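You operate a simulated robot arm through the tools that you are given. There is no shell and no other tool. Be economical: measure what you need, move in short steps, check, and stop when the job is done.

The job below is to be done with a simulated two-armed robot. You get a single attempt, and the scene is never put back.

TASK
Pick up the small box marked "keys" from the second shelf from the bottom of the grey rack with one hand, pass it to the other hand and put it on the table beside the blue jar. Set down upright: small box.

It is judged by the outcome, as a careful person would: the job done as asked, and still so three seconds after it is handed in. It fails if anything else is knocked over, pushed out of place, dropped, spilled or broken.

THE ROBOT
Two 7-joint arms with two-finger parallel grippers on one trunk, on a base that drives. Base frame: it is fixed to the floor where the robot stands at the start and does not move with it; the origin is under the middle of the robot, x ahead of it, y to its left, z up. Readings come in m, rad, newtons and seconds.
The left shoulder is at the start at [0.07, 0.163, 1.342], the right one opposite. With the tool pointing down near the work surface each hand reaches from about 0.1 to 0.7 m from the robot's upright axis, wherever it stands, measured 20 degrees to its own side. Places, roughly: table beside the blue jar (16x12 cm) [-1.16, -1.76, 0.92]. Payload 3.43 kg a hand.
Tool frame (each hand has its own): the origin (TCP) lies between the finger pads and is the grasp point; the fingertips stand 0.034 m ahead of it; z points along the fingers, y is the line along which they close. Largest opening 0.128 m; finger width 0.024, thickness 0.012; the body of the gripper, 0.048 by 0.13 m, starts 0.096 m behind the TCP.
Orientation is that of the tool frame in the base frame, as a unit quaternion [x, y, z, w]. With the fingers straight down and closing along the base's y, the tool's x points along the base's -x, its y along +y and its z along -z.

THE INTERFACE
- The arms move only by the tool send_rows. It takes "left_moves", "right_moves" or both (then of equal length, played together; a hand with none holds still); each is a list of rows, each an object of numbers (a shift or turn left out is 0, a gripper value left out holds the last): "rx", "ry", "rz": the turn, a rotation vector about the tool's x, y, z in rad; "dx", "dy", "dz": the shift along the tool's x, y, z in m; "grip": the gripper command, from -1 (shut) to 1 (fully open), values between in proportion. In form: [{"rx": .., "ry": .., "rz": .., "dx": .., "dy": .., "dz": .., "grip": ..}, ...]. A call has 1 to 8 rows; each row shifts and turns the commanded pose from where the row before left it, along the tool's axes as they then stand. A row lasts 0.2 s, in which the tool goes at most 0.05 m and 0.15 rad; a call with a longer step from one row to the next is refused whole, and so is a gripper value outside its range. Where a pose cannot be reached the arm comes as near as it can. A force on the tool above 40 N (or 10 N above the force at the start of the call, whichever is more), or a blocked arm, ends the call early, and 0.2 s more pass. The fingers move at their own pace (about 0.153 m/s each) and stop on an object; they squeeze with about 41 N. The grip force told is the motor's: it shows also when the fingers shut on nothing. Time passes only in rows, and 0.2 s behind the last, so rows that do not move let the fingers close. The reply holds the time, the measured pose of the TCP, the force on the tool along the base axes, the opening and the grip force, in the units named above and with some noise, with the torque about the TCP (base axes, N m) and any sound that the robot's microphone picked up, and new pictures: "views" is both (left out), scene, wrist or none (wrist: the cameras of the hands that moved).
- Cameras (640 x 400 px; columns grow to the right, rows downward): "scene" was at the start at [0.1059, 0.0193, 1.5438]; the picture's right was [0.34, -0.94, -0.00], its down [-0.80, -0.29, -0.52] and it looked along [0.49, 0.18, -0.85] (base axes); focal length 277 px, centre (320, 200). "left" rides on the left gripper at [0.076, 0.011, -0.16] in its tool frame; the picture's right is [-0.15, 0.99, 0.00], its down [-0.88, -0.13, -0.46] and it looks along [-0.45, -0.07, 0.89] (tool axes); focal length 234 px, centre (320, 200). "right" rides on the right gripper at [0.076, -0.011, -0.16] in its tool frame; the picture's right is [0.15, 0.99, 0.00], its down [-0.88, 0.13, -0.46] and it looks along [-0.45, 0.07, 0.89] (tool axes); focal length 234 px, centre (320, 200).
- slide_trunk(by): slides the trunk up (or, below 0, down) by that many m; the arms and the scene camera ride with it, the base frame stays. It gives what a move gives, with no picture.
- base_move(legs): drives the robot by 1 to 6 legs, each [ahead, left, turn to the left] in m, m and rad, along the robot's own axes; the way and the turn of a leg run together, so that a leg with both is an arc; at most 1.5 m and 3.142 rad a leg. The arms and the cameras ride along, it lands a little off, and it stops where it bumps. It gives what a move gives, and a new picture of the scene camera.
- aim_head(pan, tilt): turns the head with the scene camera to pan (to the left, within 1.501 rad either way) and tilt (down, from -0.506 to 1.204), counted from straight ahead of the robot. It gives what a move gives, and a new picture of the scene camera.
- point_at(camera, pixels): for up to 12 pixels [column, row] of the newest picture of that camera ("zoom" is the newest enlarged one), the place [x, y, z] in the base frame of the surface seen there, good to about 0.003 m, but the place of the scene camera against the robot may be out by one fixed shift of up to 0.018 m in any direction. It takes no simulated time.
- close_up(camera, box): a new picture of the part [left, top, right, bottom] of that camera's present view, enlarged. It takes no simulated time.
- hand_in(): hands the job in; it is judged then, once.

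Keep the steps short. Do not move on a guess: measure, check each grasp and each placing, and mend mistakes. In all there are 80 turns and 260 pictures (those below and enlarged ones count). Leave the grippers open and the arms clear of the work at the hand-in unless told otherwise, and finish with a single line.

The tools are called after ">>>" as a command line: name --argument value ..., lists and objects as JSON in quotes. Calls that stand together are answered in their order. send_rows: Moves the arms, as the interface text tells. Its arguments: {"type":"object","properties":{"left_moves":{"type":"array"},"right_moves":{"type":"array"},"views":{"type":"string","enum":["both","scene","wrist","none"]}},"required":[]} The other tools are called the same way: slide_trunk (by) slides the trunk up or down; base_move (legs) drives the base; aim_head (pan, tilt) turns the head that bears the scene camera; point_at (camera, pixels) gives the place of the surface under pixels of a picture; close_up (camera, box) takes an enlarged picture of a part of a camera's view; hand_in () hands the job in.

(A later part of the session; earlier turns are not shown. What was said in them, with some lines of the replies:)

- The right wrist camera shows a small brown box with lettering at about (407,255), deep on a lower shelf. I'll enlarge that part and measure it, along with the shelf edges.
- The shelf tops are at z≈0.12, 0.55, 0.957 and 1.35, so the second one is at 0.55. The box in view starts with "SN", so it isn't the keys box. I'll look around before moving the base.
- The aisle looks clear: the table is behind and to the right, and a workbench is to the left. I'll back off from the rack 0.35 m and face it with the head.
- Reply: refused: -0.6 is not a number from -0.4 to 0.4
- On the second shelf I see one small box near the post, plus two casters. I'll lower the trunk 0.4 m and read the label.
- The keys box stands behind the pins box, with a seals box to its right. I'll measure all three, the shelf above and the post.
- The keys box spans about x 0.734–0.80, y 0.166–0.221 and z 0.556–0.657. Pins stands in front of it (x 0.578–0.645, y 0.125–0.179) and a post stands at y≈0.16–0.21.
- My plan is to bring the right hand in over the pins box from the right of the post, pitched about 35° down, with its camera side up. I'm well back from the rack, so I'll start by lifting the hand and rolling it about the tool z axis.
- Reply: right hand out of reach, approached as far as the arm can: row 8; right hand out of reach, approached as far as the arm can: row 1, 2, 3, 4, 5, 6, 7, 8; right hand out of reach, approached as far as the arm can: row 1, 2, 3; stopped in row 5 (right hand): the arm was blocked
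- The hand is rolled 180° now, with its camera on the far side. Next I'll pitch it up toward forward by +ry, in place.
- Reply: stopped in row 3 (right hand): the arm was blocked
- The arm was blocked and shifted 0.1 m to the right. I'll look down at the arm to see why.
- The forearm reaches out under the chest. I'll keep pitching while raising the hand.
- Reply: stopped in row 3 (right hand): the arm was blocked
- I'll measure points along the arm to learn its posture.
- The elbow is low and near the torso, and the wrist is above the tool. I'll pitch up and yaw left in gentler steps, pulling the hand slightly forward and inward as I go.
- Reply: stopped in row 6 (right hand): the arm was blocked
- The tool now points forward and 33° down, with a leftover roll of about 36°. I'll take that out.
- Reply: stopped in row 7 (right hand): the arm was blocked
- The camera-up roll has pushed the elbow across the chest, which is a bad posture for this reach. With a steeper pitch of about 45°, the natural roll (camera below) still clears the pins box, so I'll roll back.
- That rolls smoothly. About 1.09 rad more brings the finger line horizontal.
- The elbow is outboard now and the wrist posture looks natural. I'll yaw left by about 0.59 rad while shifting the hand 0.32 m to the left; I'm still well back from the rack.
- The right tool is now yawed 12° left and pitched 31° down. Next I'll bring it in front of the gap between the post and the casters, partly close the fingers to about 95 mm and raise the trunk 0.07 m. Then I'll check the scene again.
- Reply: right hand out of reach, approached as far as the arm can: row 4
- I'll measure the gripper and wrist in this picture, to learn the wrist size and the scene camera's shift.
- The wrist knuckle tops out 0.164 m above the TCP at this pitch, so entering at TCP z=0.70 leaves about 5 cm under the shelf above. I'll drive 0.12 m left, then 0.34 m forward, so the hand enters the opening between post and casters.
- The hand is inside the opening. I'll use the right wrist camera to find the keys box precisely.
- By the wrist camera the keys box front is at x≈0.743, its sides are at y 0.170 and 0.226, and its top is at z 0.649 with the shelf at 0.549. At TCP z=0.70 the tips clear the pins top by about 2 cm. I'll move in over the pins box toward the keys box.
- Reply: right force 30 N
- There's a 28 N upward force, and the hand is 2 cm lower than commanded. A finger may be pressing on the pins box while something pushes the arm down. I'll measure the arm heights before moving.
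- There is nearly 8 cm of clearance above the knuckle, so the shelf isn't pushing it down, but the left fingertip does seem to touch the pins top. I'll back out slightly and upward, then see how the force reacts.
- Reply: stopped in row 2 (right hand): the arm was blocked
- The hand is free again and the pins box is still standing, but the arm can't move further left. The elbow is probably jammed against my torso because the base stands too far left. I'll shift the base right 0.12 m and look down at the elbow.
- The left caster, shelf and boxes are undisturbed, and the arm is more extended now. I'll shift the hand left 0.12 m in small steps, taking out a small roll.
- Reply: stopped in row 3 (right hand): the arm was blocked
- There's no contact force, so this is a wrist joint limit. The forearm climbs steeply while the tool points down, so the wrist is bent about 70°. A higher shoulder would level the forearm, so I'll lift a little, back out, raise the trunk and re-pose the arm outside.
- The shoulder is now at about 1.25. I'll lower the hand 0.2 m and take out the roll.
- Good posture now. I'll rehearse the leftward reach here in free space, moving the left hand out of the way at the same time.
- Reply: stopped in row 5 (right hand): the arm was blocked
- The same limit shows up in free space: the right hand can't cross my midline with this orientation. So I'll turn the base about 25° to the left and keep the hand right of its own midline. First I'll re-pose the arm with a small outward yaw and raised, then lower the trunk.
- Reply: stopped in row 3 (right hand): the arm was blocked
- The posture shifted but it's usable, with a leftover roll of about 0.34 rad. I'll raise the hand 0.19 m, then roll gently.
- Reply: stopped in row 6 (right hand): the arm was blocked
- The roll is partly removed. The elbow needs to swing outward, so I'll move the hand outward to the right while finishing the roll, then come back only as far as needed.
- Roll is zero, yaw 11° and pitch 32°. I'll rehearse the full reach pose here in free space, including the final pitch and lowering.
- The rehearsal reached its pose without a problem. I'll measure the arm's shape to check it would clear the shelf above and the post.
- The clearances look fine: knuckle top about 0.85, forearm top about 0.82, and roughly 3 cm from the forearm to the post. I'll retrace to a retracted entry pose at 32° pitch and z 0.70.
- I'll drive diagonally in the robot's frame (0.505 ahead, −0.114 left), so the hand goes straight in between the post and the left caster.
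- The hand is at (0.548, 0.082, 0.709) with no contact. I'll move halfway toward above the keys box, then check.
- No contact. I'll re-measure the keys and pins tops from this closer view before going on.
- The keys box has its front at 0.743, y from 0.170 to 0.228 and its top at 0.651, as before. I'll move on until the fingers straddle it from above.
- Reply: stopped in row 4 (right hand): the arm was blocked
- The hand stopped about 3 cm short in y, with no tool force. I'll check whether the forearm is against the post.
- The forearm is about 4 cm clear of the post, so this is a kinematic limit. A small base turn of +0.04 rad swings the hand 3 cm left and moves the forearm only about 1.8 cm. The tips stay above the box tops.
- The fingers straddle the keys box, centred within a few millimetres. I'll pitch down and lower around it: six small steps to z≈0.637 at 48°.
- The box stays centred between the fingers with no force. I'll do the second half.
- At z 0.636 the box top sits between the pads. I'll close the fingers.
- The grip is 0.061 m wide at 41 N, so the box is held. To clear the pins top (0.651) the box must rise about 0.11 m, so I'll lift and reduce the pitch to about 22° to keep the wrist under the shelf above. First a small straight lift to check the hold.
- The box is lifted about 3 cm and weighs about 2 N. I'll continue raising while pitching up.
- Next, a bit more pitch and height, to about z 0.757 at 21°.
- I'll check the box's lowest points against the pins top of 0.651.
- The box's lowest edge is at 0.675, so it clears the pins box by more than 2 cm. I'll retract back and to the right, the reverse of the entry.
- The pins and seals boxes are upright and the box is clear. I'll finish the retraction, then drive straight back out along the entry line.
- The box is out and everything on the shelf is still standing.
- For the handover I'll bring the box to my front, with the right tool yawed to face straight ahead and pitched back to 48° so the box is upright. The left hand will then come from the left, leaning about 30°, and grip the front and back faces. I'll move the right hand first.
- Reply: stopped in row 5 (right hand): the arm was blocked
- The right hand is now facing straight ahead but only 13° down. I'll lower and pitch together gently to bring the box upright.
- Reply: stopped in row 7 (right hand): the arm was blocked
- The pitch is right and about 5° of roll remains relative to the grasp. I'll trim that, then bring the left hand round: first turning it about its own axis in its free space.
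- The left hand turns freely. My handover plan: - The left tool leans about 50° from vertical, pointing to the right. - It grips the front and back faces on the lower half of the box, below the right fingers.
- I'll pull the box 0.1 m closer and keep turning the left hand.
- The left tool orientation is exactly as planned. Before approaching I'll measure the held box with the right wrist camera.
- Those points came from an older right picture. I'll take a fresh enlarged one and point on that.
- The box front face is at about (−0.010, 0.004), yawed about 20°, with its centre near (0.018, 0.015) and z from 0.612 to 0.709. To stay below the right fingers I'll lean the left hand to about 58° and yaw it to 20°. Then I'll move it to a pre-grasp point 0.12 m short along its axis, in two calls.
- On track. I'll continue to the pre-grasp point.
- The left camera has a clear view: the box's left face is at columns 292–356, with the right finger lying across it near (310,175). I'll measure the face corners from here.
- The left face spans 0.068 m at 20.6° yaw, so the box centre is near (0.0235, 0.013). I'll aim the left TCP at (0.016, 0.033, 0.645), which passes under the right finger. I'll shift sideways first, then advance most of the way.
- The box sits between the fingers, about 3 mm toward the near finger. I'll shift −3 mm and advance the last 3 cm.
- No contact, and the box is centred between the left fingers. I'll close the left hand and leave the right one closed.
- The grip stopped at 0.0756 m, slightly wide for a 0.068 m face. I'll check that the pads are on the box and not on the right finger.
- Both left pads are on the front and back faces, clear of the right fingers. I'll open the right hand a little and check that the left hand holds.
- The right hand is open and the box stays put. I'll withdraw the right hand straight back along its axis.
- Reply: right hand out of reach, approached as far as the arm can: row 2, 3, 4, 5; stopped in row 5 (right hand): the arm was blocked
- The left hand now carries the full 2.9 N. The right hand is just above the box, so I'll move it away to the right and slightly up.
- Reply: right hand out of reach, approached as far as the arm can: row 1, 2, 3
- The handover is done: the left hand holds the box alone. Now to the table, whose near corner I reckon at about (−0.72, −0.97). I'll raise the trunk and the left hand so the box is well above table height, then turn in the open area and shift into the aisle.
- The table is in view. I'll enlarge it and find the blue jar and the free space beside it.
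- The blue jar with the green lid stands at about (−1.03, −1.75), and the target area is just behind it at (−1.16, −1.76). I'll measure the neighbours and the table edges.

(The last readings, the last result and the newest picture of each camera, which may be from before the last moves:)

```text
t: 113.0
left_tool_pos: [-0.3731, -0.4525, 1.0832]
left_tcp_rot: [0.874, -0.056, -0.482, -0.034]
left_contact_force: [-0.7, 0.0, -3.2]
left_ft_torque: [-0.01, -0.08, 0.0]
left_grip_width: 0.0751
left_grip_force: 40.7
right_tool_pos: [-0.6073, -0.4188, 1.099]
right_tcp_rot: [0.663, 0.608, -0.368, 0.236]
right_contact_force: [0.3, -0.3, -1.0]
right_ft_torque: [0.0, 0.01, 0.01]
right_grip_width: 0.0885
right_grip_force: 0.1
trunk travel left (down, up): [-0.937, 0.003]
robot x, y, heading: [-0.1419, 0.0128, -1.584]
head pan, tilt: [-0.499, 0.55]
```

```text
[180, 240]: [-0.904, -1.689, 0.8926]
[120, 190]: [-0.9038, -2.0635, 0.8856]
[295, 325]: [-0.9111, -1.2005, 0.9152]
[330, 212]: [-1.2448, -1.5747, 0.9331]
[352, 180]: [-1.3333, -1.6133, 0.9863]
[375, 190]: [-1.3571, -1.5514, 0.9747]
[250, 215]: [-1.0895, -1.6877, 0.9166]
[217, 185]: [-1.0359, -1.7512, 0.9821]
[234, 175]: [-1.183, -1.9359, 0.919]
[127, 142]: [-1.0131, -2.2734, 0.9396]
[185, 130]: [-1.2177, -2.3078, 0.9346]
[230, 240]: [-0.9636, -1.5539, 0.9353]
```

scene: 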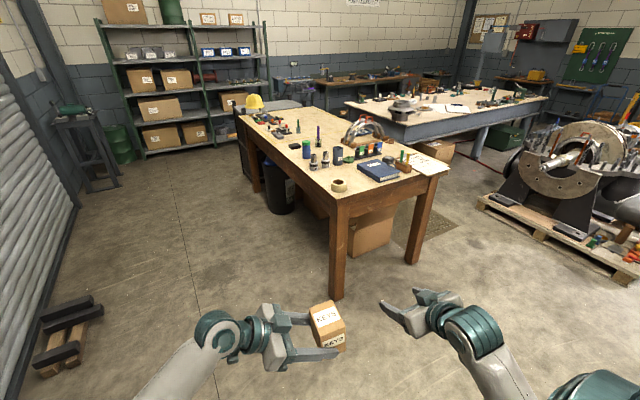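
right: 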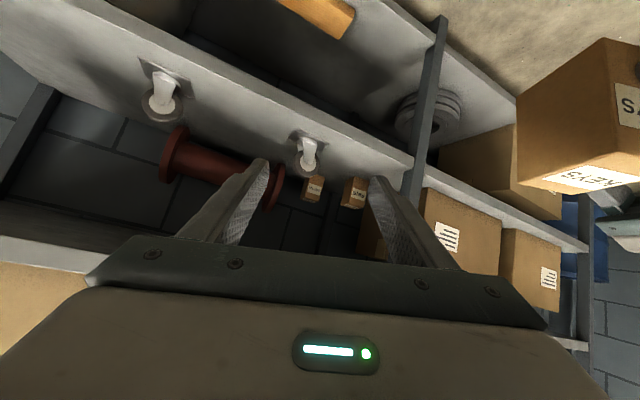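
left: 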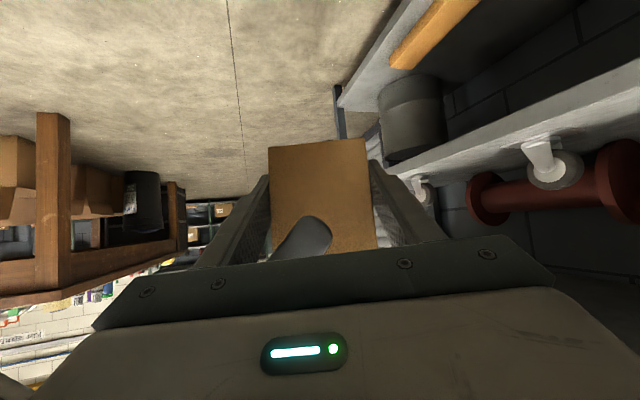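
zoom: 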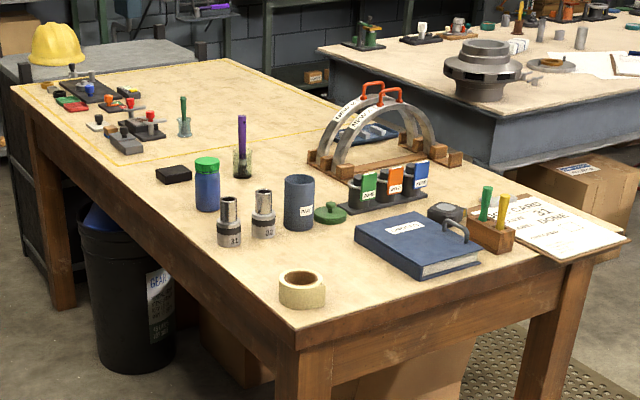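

Measured so far:
- Table edge at x=−0.905, surface z≈0.917.
- Jar at (−1.035, −1.765).
- Purple-pen cup at (−1.20, −1.93), slate cup at (−1.15, −1.56), black box at (−1.03, −1.98).

The left hand should lean in from the (+0.5, −0.87) direction to miss all of these, so I'll stand near (−0.57, −1.63) with heading −2.5. First I'll raise and retract the empty right hand so it can't sweep the table, then drive down the aisle.

>>> send_rows --right_moves '[{"dx": 0.0016, "dy": -0.021, "dz": -0.032}, {"dx": 0.0016, "dy": -0.021, "dz": -0.032}, {"dx": 0.0016, "dy": -0.021, "dz": -0.032}, {"dx": 0.0016, "dy": -0.021, "dz": -0.032}, {"dx": 0.0016, "dy": -0.021, "dz": -0.032}, {"dx": 0.0016, "dy": -0.021, "dz": -0.032}, {"dx": 0.0016, "dy": -0.021, "dz": -0.032}]' --views "none"

>>> base_move --legs '[[0.82, 0, 0], [0.82, 0, 0]]'

```text
t: 114.5
left_tool_pos: [-0.3729, -0.4508, 1.0835]
left_tcp_rot: [0.873, -0.056, -0.483, -0.034]
left_contact_force: [1.4, 0.1, -3.0]
left_ft_torque: [-0.03, -0.05, -0.01]
left_grip_width: 0.0747
left_grip_force: 40.9
right_tool_pos: [-0.7379, -0.2316, 1.229]
right_tcp_rot: [0.662, 0.608, -0.369, 0.237]
right_contact_force: [0.2, 0.7, 0.5]
right_ft_torque: [-0.01, 0.0, 0.0]
right_grip_width: 0.0882
right_grip_force: 0.1
right hand out of reach, approached as far as the arm can: row 2, 3, 4
trunk travel left (down, up): [-0.937, 0.003]
robot x, y, heading: [-0.1442, 0.0132, -1.588]
head pan, tilt: [-0.499, 0.55]
```

```text
t: 122.8
left_tool_pos: [-0.3794, -2.0835, 1.0844]
left_tcp_rot: [0.874, -0.051, -0.482, -0.031]
left_contact_force: [-0.1, -0.2, -3.0]
left_ft_torque: [-0.02, -0.05, 0.04]
left_grip_width: 0.0747
left_grip_force: 41.5
right_tool_pos: [-0.7451, -1.8689, 1.2276]
right_tcp_rot: [0.658, 0.612, -0.366, 0.239]
right_contact_force: [0.0, -0.5, 0.4]
right_ft_torque: [-0.05, -0.01, -0.01]
right_grip_width: 0.0884
right_grip_force: 0.0
trunk travel left (down, up): [-0.937, 0.003]
robot x, y, heading: [-0.1524, -1.6155, -1.574]
head pan, tilt: [-0.499, 0.55]
```

scene: 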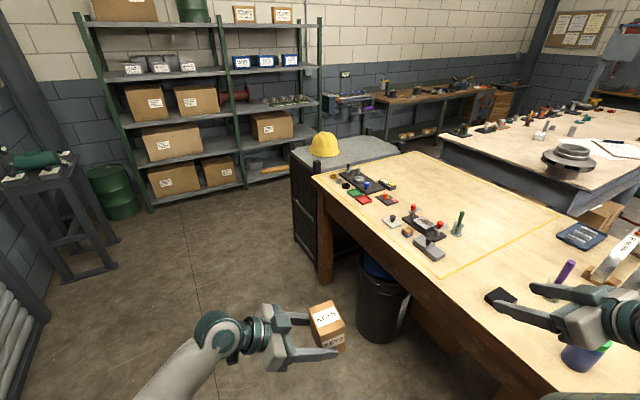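

Clear so far. I'll turn to heading −2.5 in the aisle with the head tilted toward the placing spot, and don't move closer yet.

>>> base_move --legs '[[0, 0, -0.932]]'

>>> aim_head --pan -0.25 --tilt 0.7

>>> close_up --camera "scene" --box '[240, 180, 440, 305]'

```text
t: 125.6
left_tool_pos: [-0.6645, -1.7162, 1.0826]
left_tcp_rot: [0.758, -0.438, -0.417, -0.245]
left_contact_force: [0.1, 0.3, -3.3]
left_ft_torque: [-0.04, -0.03, -0.02]
left_grip_width: 0.0748
left_grip_force: 41.1
right_tool_pos: [-0.7105, -1.2932, 1.2271]
right_tcp_rot: [0.864, 0.251, -0.434, 0.049]
right_contact_force: [0.3, 0.1, -0.6]
right_ft_torque: [-0.02, -0.02, -0.01]
right_grip_width: 0.0884
right_grip_force: 0.0
trunk travel left (down, up): [-0.937, 0.003]
robot x, y, heading: [-0.1549, -1.6192, -2.508]
head pan, tilt: [-0.499, 0.55]
```

scene: 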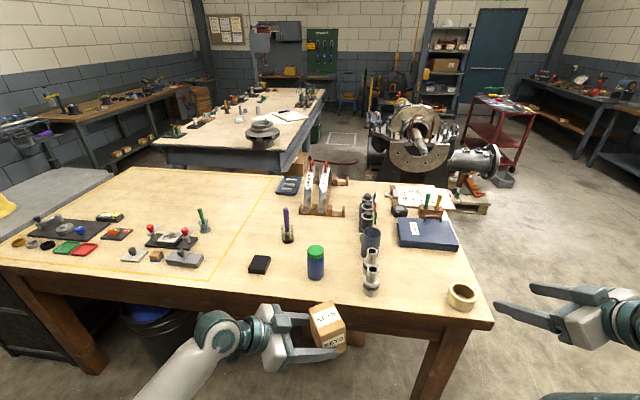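

```text
t: 126.4
left_tool_pos: [-0.6635, -1.7166, 1.0836]
left_tcp_rot: [0.758, -0.438, -0.416, -0.245]
left_contact_force: [0.4, 0.2, -2.6]
left_ft_torque: [-0.06, 0.0, 0.01]
left_grip_width: 0.0746
left_grip_force: 41.0
right_tool_pos: [-0.7105, -1.2933, 1.2265]
right_tcp_rot: [0.863, 0.251, -0.435, 0.049]
right_contact_force: [0.1, -0.2, 0.7]
right_ft_torque: [0.01, -0.01, 0.02]
right_grip_width: 0.088
right_grip_force: 0.0
trunk travel left (down, up): [-0.937, 0.003]
robot x, y, heading: [-0.1516, -1.6189, -2.506]
head pan, tilt: [-0.25, 0.7]
```

scene: 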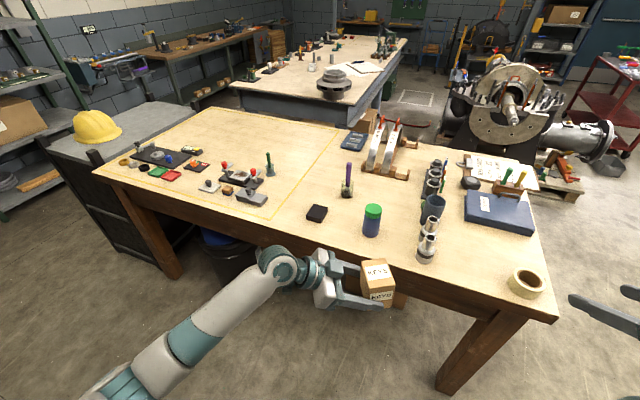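

```text
3.20 times, centred on (340, 242) of scene
```

zoom: 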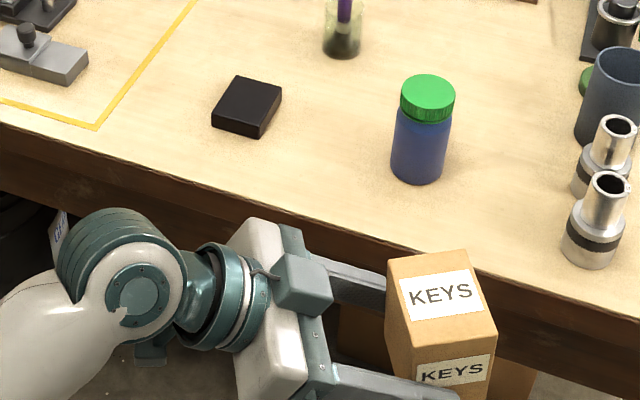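

I'll measure the box's corners and the jar from here, for the tilt and the final position.

>>> point_at --camera "scene" --pixels '[[363, 263], [384, 260], [393, 283], [364, 286], [365, 300], [391, 304], [370, 306], [394, 290], [371, 230], [372, 212], [364, 212], [380, 212]]'

>>> point_at --camera "zoom" --pixels '[[392, 265], [464, 257], [492, 330], [396, 340], [400, 370], [490, 350], [415, 398], [488, 390], [344, 40], [248, 105], [605, 200], [420, 180]]'

```text
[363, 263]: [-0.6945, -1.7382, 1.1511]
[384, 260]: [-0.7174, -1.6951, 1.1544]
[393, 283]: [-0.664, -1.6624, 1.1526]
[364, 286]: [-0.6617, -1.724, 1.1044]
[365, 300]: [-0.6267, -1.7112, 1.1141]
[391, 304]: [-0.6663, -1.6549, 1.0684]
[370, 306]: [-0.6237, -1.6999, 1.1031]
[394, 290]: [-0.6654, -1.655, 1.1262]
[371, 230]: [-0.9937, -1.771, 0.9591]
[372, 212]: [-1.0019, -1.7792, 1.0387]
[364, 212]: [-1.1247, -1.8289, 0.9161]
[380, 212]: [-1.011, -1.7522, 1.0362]
```

```text
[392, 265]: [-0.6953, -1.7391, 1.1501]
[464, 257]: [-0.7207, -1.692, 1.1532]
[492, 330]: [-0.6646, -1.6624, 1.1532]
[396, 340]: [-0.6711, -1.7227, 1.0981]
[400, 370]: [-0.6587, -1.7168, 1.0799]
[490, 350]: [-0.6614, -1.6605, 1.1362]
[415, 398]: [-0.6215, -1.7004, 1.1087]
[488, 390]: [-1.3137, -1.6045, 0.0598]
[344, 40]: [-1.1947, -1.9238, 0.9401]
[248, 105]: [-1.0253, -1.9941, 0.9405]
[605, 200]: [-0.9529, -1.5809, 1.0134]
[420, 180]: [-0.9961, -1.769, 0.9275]
```

The box leans about 4° and needs its centre moved by (−0.475, −0.055) to stand behind the jar. I'll raise it 5 cm to clear the jar (top about 1.035), extend the arm about 8 cm and trim the lean, then check the forearm height against the table.

>>> send_rows --left_moves '[{"dx": -0.0127, "dy": 0.0262, "dz": -0.0116}, {"dx": -0.0127, "dy": 0.0262, "dz": -0.0116}, {"dx": -0.0127, "dy": 0.0262, "dz": -0.0116}, {"ry": 0.035}, {"ry": 0.035}, {}]' --views "scene"

>>> point_at --camera "scene" --pixels '[[240, 300], [200, 335], [150, 370], [275, 262], [130, 385], [100, 395]]'

```text
t: 127.8
left_tool_pos: [-0.7271, -1.7613, 1.1333]
left_tcp_rot: [0.772, -0.446, -0.391, -0.23]
left_contact_force: [0.2, -0.4, -2.8]
left_ft_torque: [-0.08, -0.05, 0.01]
left_grip_width: 0.0749
left_grip_force: 40.9
right_tool_pos: [-0.7109, -1.2926, 1.2277]
right_tcp_rot: [0.864, 0.251, -0.434, 0.049]
right_contact_force: [0.6, -0.3, 0.5]
right_ft_torque: [0.03, -0.05, 0.04]
right_grip_width: 0.0884
right_grip_force: 0.1
trunk travel left (down, up): [-0.937, 0.003]
robot x, y, heading: [-0.1569, -1.6175, -2.508]
head pan, tilt: [-0.25, 0.7]
```

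scene: 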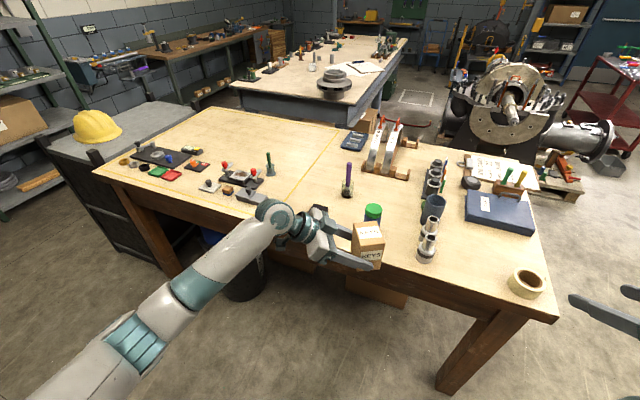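

```text
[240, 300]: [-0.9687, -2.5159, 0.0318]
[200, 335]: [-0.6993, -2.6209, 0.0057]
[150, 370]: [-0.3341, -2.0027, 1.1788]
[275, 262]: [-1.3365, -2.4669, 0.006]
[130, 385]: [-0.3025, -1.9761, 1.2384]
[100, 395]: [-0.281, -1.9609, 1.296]
```

Box bottom is now about 1.10, well above the jar, and the forearm stays above the table. I'll drive toward the spot in two parts.

>>> base_move --legs '[[0.225, -0.157, 0]]'

>>> base_move --legs '[[0.112, -0.079, 0]]'

>>> close_up --camera "scene" --box '[200, 160, 480, 335]'

```text
t: 129.8
left_tool_pos: [-1.0004, -1.7715, 1.1342]
left_tcp_rot: [0.772, -0.445, -0.392, -0.229]
left_contact_force: [0.4, 0.9, -2.8]
left_ft_torque: [-0.06, -0.02, 0.01]
left_grip_width: 0.0747
left_grip_force: 40.9
right_tool_pos: [-0.986, -1.3018, 1.2286]
right_tcp_rot: [0.862, 0.253, -0.436, 0.05]
right_contact_force: [-0.2, 0.4, 0.4]
right_ft_torque: [0.01, -0.01, 0.0]
right_grip_width: 0.0882
right_grip_force: 0.2
trunk travel left (down, up): [-0.937, 0.003]
robot x, y, heading: [-0.4326, -1.6229, -2.495]
head pan, tilt: [-0.25, 0.7]
```

scene: 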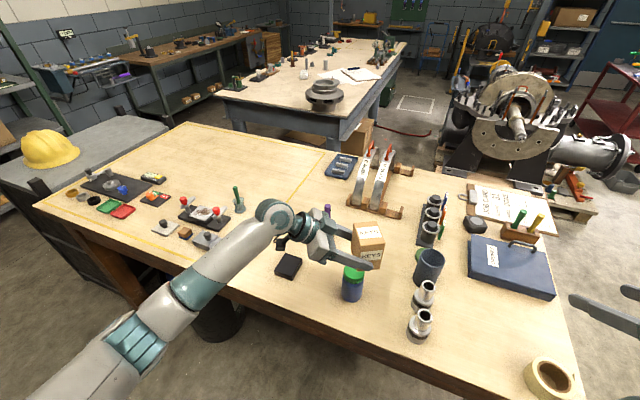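

```text
t: 131.1
left_tool_pos: [-1.1392, -1.7775, 1.1336]
left_tcp_rot: [0.773, -0.445, -0.391, -0.228]
left_contact_force: [-0.4, 0.4, -2.5]
left_ft_torque: [-0.04, -0.02, 0.04]
left_grip_width: 0.0748
left_grip_force: 41.2
right_tool_pos: [-1.1248, -1.3065, 1.2283]
right_tcp_rot: [0.863, 0.253, -0.435, 0.05]
right_contact_force: [1.1, -1.0, -0.7]
right_ft_torque: [-0.01, 0.03, -0.01]
right_grip_width: 0.0885
right_grip_force: 0.2
trunk travel left (down, up): [-0.937, 0.003]
robot x, y, heading: [-0.5664, -1.6271, -2.502]
head pan, tilt: [-0.25, 0.7]
```

scene: 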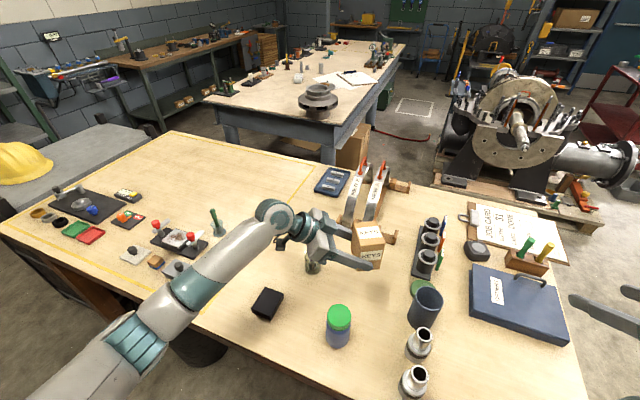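

```text
2.29 times, centred on (340, 248) of scene
```

zoom: 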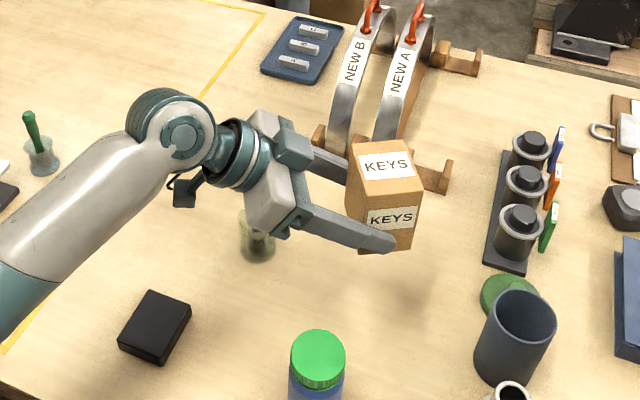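

The box is over the target area. I'll measure what is under and around it before lowering.

>>> point_at --camera "zoom" --pixels '[[352, 150], [405, 142], [420, 195], [362, 208], [375, 245], [412, 245], [435, 185], [318, 330], [400, 300], [255, 250], [480, 260], [515, 330]]'

```text
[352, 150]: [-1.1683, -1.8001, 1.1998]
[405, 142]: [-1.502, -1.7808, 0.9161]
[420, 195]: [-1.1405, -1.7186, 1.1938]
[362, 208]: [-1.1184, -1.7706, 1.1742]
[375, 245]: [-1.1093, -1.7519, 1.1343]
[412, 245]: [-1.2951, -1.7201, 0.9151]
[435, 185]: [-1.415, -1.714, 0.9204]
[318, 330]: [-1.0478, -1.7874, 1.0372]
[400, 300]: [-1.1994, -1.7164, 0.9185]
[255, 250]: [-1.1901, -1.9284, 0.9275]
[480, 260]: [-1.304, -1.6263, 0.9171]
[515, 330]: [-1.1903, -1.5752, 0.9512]
```

The box centre is (−1.155, −1.759) and the table beneath is bare; the jar is about 5 cm clear and the pen cup is 2–3 cm clear of the hand. I'll lower 0.15 m with the trunk and check.

>>> slide_trunk --by -0.15

>>> close_up --camera "scene" --box '[200, 100, 480, 275]'

```text
t: 132.8
left_tool_pos: [-1.1408, -1.7771, 0.9853]
left_tcp_rot: [0.773, -0.444, -0.391, -0.229]
left_contact_force: [0.7, 0.4, -2.9]
left_ft_torque: [-0.08, 0.0, 0.0]
left_grip_width: 0.075
left_grip_force: 41.0
right_tool_pos: [-1.1267, -1.3063, 1.0786]
right_tcp_rot: [0.863, 0.254, -0.434, 0.05]
right_contact_force: [0.0, 0.1, 0.0]
right_ft_torque: [0.02, 0.01, 0.02]
right_grip_width: 0.0883
right_grip_force: 0.1
trunk travel left (down, up): [-0.787, 0.153]
robot x, y, heading: [-0.5686, -1.6289, -2.501]
head pan, tilt: [-0.25, 0.7]
```

```text
2.29 times, centred on (340, 188) of scene
5 turns are left
```

zoom: 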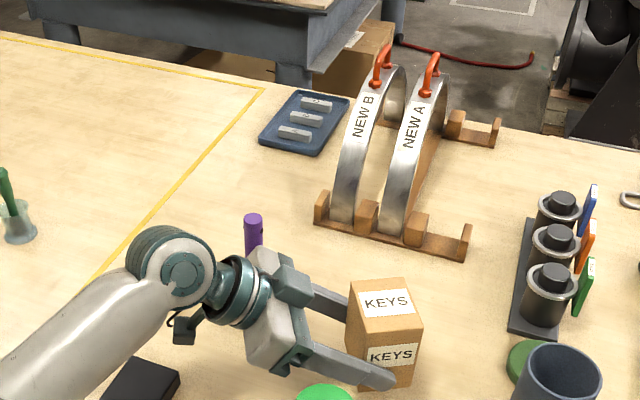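

The box hovers about 3 cm above the bare table, upright and clear of everything. I'm short of turns, so I'll lower in small separate moves and watch the force: 28 mm, then two of 4 and 3 mm.

>>> send_rows --left_moves '[{"dx": 0.0113, "dz": 0.0083}, {"dx": 0.0113, "dz": 0.0083}, {}]' --views "none"

>>> send_rows --left_moves '[{"dx": 0.0032, "dz": 0.0024}, {}]' --views "none"

>>> send_rows --left_moves '[{"dx": 0.0024, "dz": 0.0018}, {}]' --views "scene"

>>> close_up --camera "scene" --box '[280, 180, 440, 280]'

```text
t: 133.6
left_tool_pos: [-1.1415, -1.7761, 0.9558]
left_tcp_rot: [0.773, -0.444, -0.391, -0.228]
left_contact_force: [0.0, 0.4, -2.6]
left_ft_torque: [-0.03, 0.0, 0.05]
left_grip_width: 0.075
left_grip_force: 41.3
right_tool_pos: [-1.1249, -1.3075, 1.076]
right_tcp_rot: [0.863, 0.253, -0.434, 0.049]
right_contact_force: [0.1, -0.4, -0.8]
right_ft_torque: [-0.03, -0.05, 0.0]
right_grip_width: 0.0885
right_grip_force: 0.1
trunk travel left (down, up): [-0.787, 0.153]
robot x, y, heading: [-0.5715, -1.6287, -2.503]
head pan, tilt: [-0.25, 0.7]
```

```text
t: 134.2
left_tool_pos: [-1.1413, -1.7758, 0.9528]
left_tcp_rot: [0.773, -0.444, -0.392, -0.228]
left_contact_force: [-0.4, 0.6, -2.9]
left_ft_torque: [-0.08, -0.05, 0.01]
left_grip_width: 0.0748
left_grip_force: 41.4
right_tool_pos: [-1.1258, -1.3061, 1.0775]
right_tcp_rot: [0.863, 0.253, -0.434, 0.05]
right_contact_force: [0.0, 0.1, 0.2]
right_ft_torque: [-0.01, -0.01, 0.01]
right_grip_width: 0.088
right_grip_force: 0.1
trunk travel left (down, up): [-0.787, 0.153]
robot x, y, heading: [-0.5689, -1.6294, -2.505]
head pan, tilt: [-0.25, 0.7]
```

```text
t: 134.8
left_tool_pos: [-1.1404, -1.7763, 0.9499]
left_tcp_rot: [0.773, -0.445, -0.392, -0.228]
left_contact_force: [-1.1, 0.1, 1.9]
left_ft_torque: [0.07, 0.23, 0.04]
left_grip_width: 0.0747
left_grip_force: 40.7
right_tool_pos: [-1.1262, -1.3065, 1.0772]
right_tcp_rot: [0.863, 0.253, -0.435, 0.05]
right_contact_force: [0.0, 0.1, -0.4]
right_ft_torque: [-0.01, 0.01, -0.02]
right_grip_width: 0.0881
right_grip_force: 0.0
trunk travel left (down, up): [-0.787, 0.153]
robot x, y, heading: [-0.5705, -1.6286, -2.504]
head pan, tilt: [-0.25, 0.7]
```

scene: 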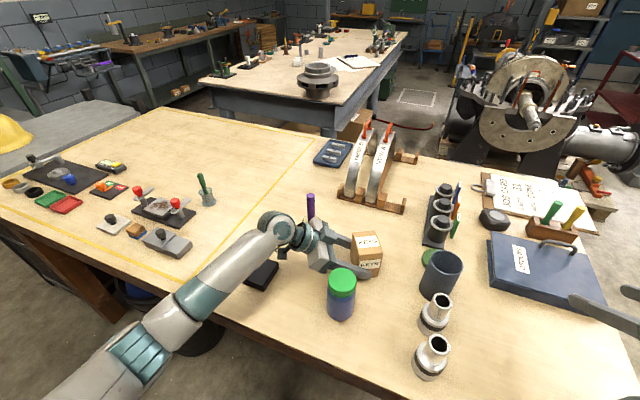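

```text
4.00 times, centred on (360, 230) of scene
4 turns are left
```

zoom: 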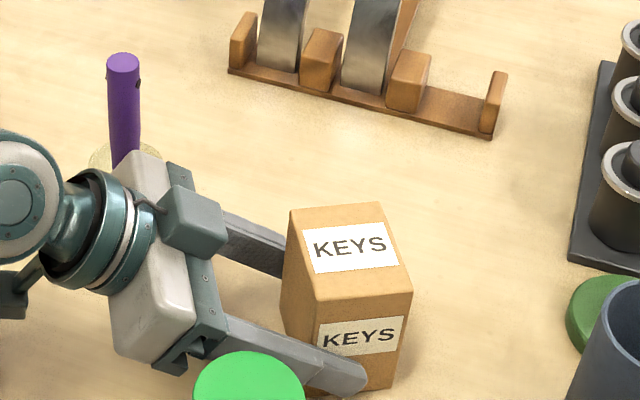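

Contact: the vertical force went from −2.9 to +1.9 N, so the box is on the table. I'll settle 1 mm more, open the left fingers gently to about 0.10 m and look.

>>> send_rows --left_moves '[{"dx": 0.001, "dz": 0.0007}, {"grip": 0.25}, {"grip": 0.4}, {"grip": 0.56}, {}]' --views "wrist"

>>> close_up --camera "scene" --box '[280, 180, 440, 280]'

```text
t: 136.0
left_tool_pos: [-1.1403, -1.7764, 0.9486]
left_tcp_rot: [0.774, -0.444, -0.391, -0.227]
left_contact_force: [-0.4, -0.6, -0.8]
left_ft_torque: [-0.01, 0.02, 0.01]
left_grip_width: 0.0998
left_grip_force: 0.0
right_tool_pos: [-1.1257, -1.3051, 1.0778]
right_tcp_rot: [0.863, 0.253, -0.435, 0.05]
right_contact_force: [-0.3, -0.2, 0.9]
right_ft_torque: [0.03, 0.0, 0.01]
right_grip_width: 0.0883
right_grip_force: 0.0
trunk travel left (down, up): [-0.787, 0.153]
robot x, y, heading: [-0.5719, -1.6294, -2.504]
head pan, tilt: [-0.25, 0.7]
```

left: 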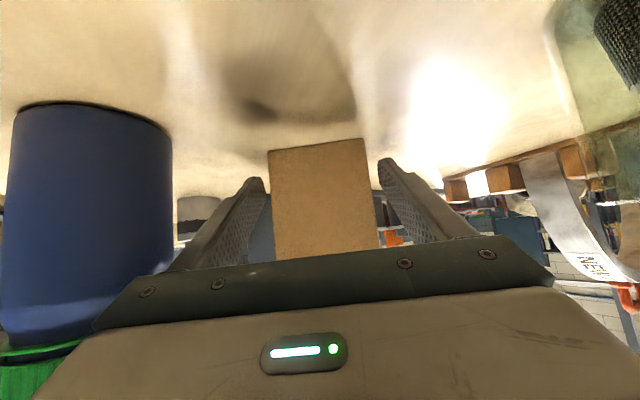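

```text
4.00 times, centred on (360, 230) of scene
3 turns are left
```

zoom: 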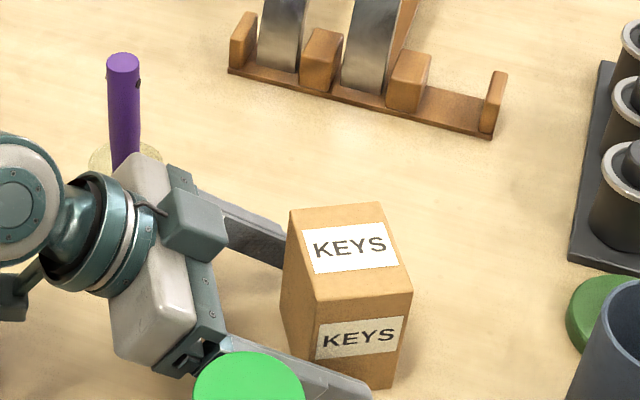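

The fingers are clear on both sides and the box stands upright on its own. Raising the trunk lifts the fingers straight up past its faces, so I'll do that, then back the robot away over the low items and look.

>>> slide_trunk --by 0.15

>>> base_move --legs '[[-0.3, 0, 0]]'

>>> close_up --camera "scene" --box '[240, 130, 480, 280]'

```text
t: 137.8
left_tool_pos: [-1.1415, -1.7761, 1.097]
left_tcp_rot: [0.774, -0.444, -0.391, -0.227]
left_contact_force: [-0.4, 0.6, 0.5]
left_ft_torque: [0.0, 0.01, -0.01]
left_grip_width: 0.1
left_grip_force: 0.1
right_tool_pos: [-1.1259, -1.3068, 1.2268]
right_tcp_rot: [0.863, 0.253, -0.435, 0.051]
right_contact_force: [0.3, -0.3, -0.2]
right_ft_torque: [0.02, -0.01, 0.01]
right_grip_width: 0.0884
right_grip_force: 0.0
trunk travel left (down, up): [-0.937, 0.003]
robot x, y, heading: [-0.5697, -1.6315, -2.503]
head pan, tilt: [-0.25, 0.7]
```

```text
t: 139.8
left_tool_pos: [-0.905, -1.5991, 1.0958]
left_tcp_rot: [0.772, -0.446, -0.39, -0.23]
left_contact_force: [-0.2, -0.4, -0.5]
left_ft_torque: [0.0, 0.02, -0.02]
left_grip_width: 0.0999
left_grip_force: 0.0
right_tool_pos: [-0.8872, -1.1295, 1.2274]
right_tcp_rot: [0.863, 0.251, -0.435, 0.049]
right_contact_force: [0.9, -0.9, -0.3]
right_ft_torque: [0.0, -0.01, 0.0]
right_grip_width: 0.0883
right_grip_force: 0.0
trunk travel left (down, up): [-0.937, 0.003]
robot x, y, heading: [-0.331, -1.4542, -2.504]
head pan, tilt: [-0.25, 0.7]
```

scene: 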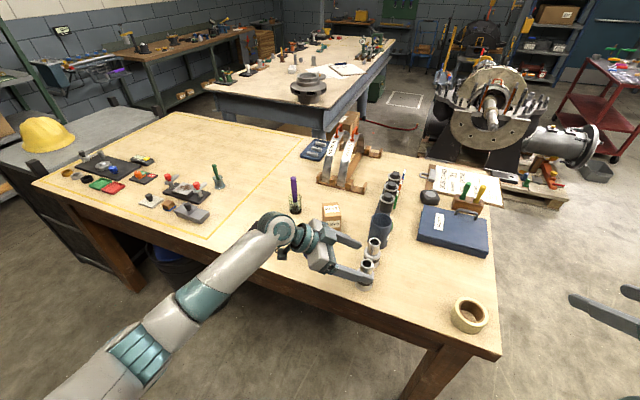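

```text
2.67 times, centred on (360, 205) of scene
2 turns are left
```

zoom: 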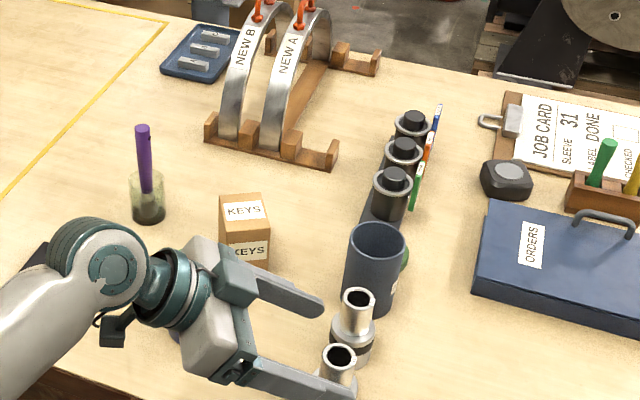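

The box stands upright beside the jar and nothing else has moved. I'll back off another 0.15 m, open both grippers fully and hand in.

>>> base_move --legs '[[-0.15, 0, 0]]'

>>> send_rows --left_moves '[{"grip": 1}, {}]' --right_moves '[{"grip": 1}, {}]' --views "scene"

>>> hand_in

```text
t: 141.2
left_tool_pos: [-0.7859, -1.5115, 1.0965]
left_tcp_rot: [0.773, -0.444, -0.391, -0.229]
left_contact_force: [-0.2, -0.9, -0.2]
left_ft_torque: [0.0, 0.03, -0.07]
left_grip_width: 0.0998
left_grip_force: 0.1
right_tool_pos: [-0.7691, -1.0427, 1.2273]
right_tcp_rot: [0.863, 0.252, -0.435, 0.049]
right_contact_force: [-0.6, 0.0, 0.0]
right_ft_torque: [0.02, 0.0, 0.02]
right_grip_width: 0.0884
right_grip_force: 0.1
trunk travel left (down, up): [-0.937, 0.003]
robot x, y, heading: [-0.216, -1.3606, -2.505]
head pan, tilt: [-0.25, 0.7]
```

scene: 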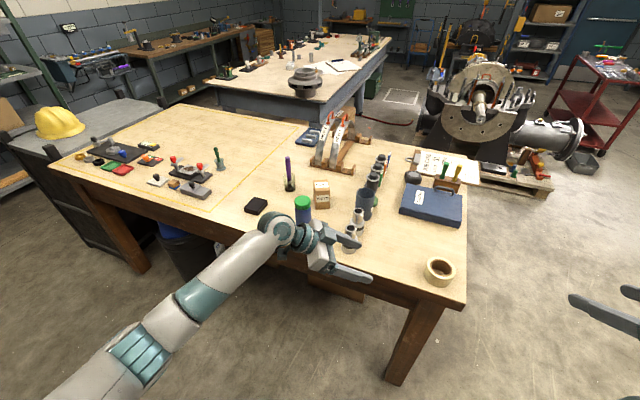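

```text
t: 141.8
left_tool_pos: [-0.785, -1.5121, 1.0975]
left_tcp_rot: [0.773, -0.445, -0.39, -0.229]
left_contact_force: [-0.7, -0.8, -0.6]
left_ft_torque: [0.0, 0.03, 0.0]
left_grip_width: 0.1282
left_grip_force: 0.1
right_tool_pos: [-0.7689, -1.0419, 1.2276]
right_tcp_rot: [0.863, 0.253, -0.434, 0.05]
right_contact_force: [0.3, 0.1, -0.5]
right_ft_torque: [-0.02, -0.01, 0.01]
right_grip_width: 0.1281
right_grip_force: 0.1
trunk travel left (down, up): [-0.937, 0.003]
robot x, y, heading: [-0.2124, -1.3655, -2.501]
head pan, tilt: [-0.25, 0.7]
```

scene: 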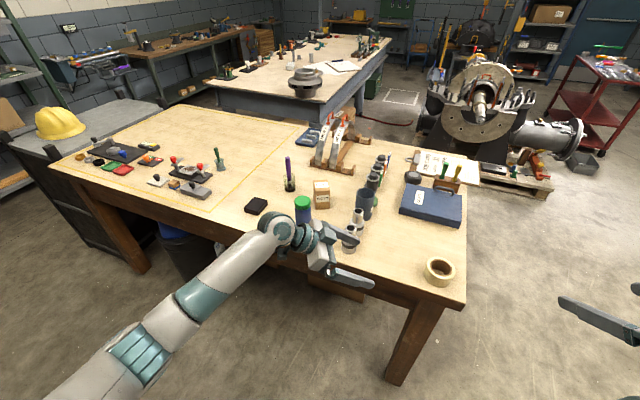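

```text
The job is handed in.
```

The "keys" box was taken from the second shelf with the right hand, passed to the left hand, and now stands upright on the table beside the blue jar; a right finger pressed briefly on the top of the pins box during the first reach (about 28 N), but it stayed upright, and nothing else looks moved.
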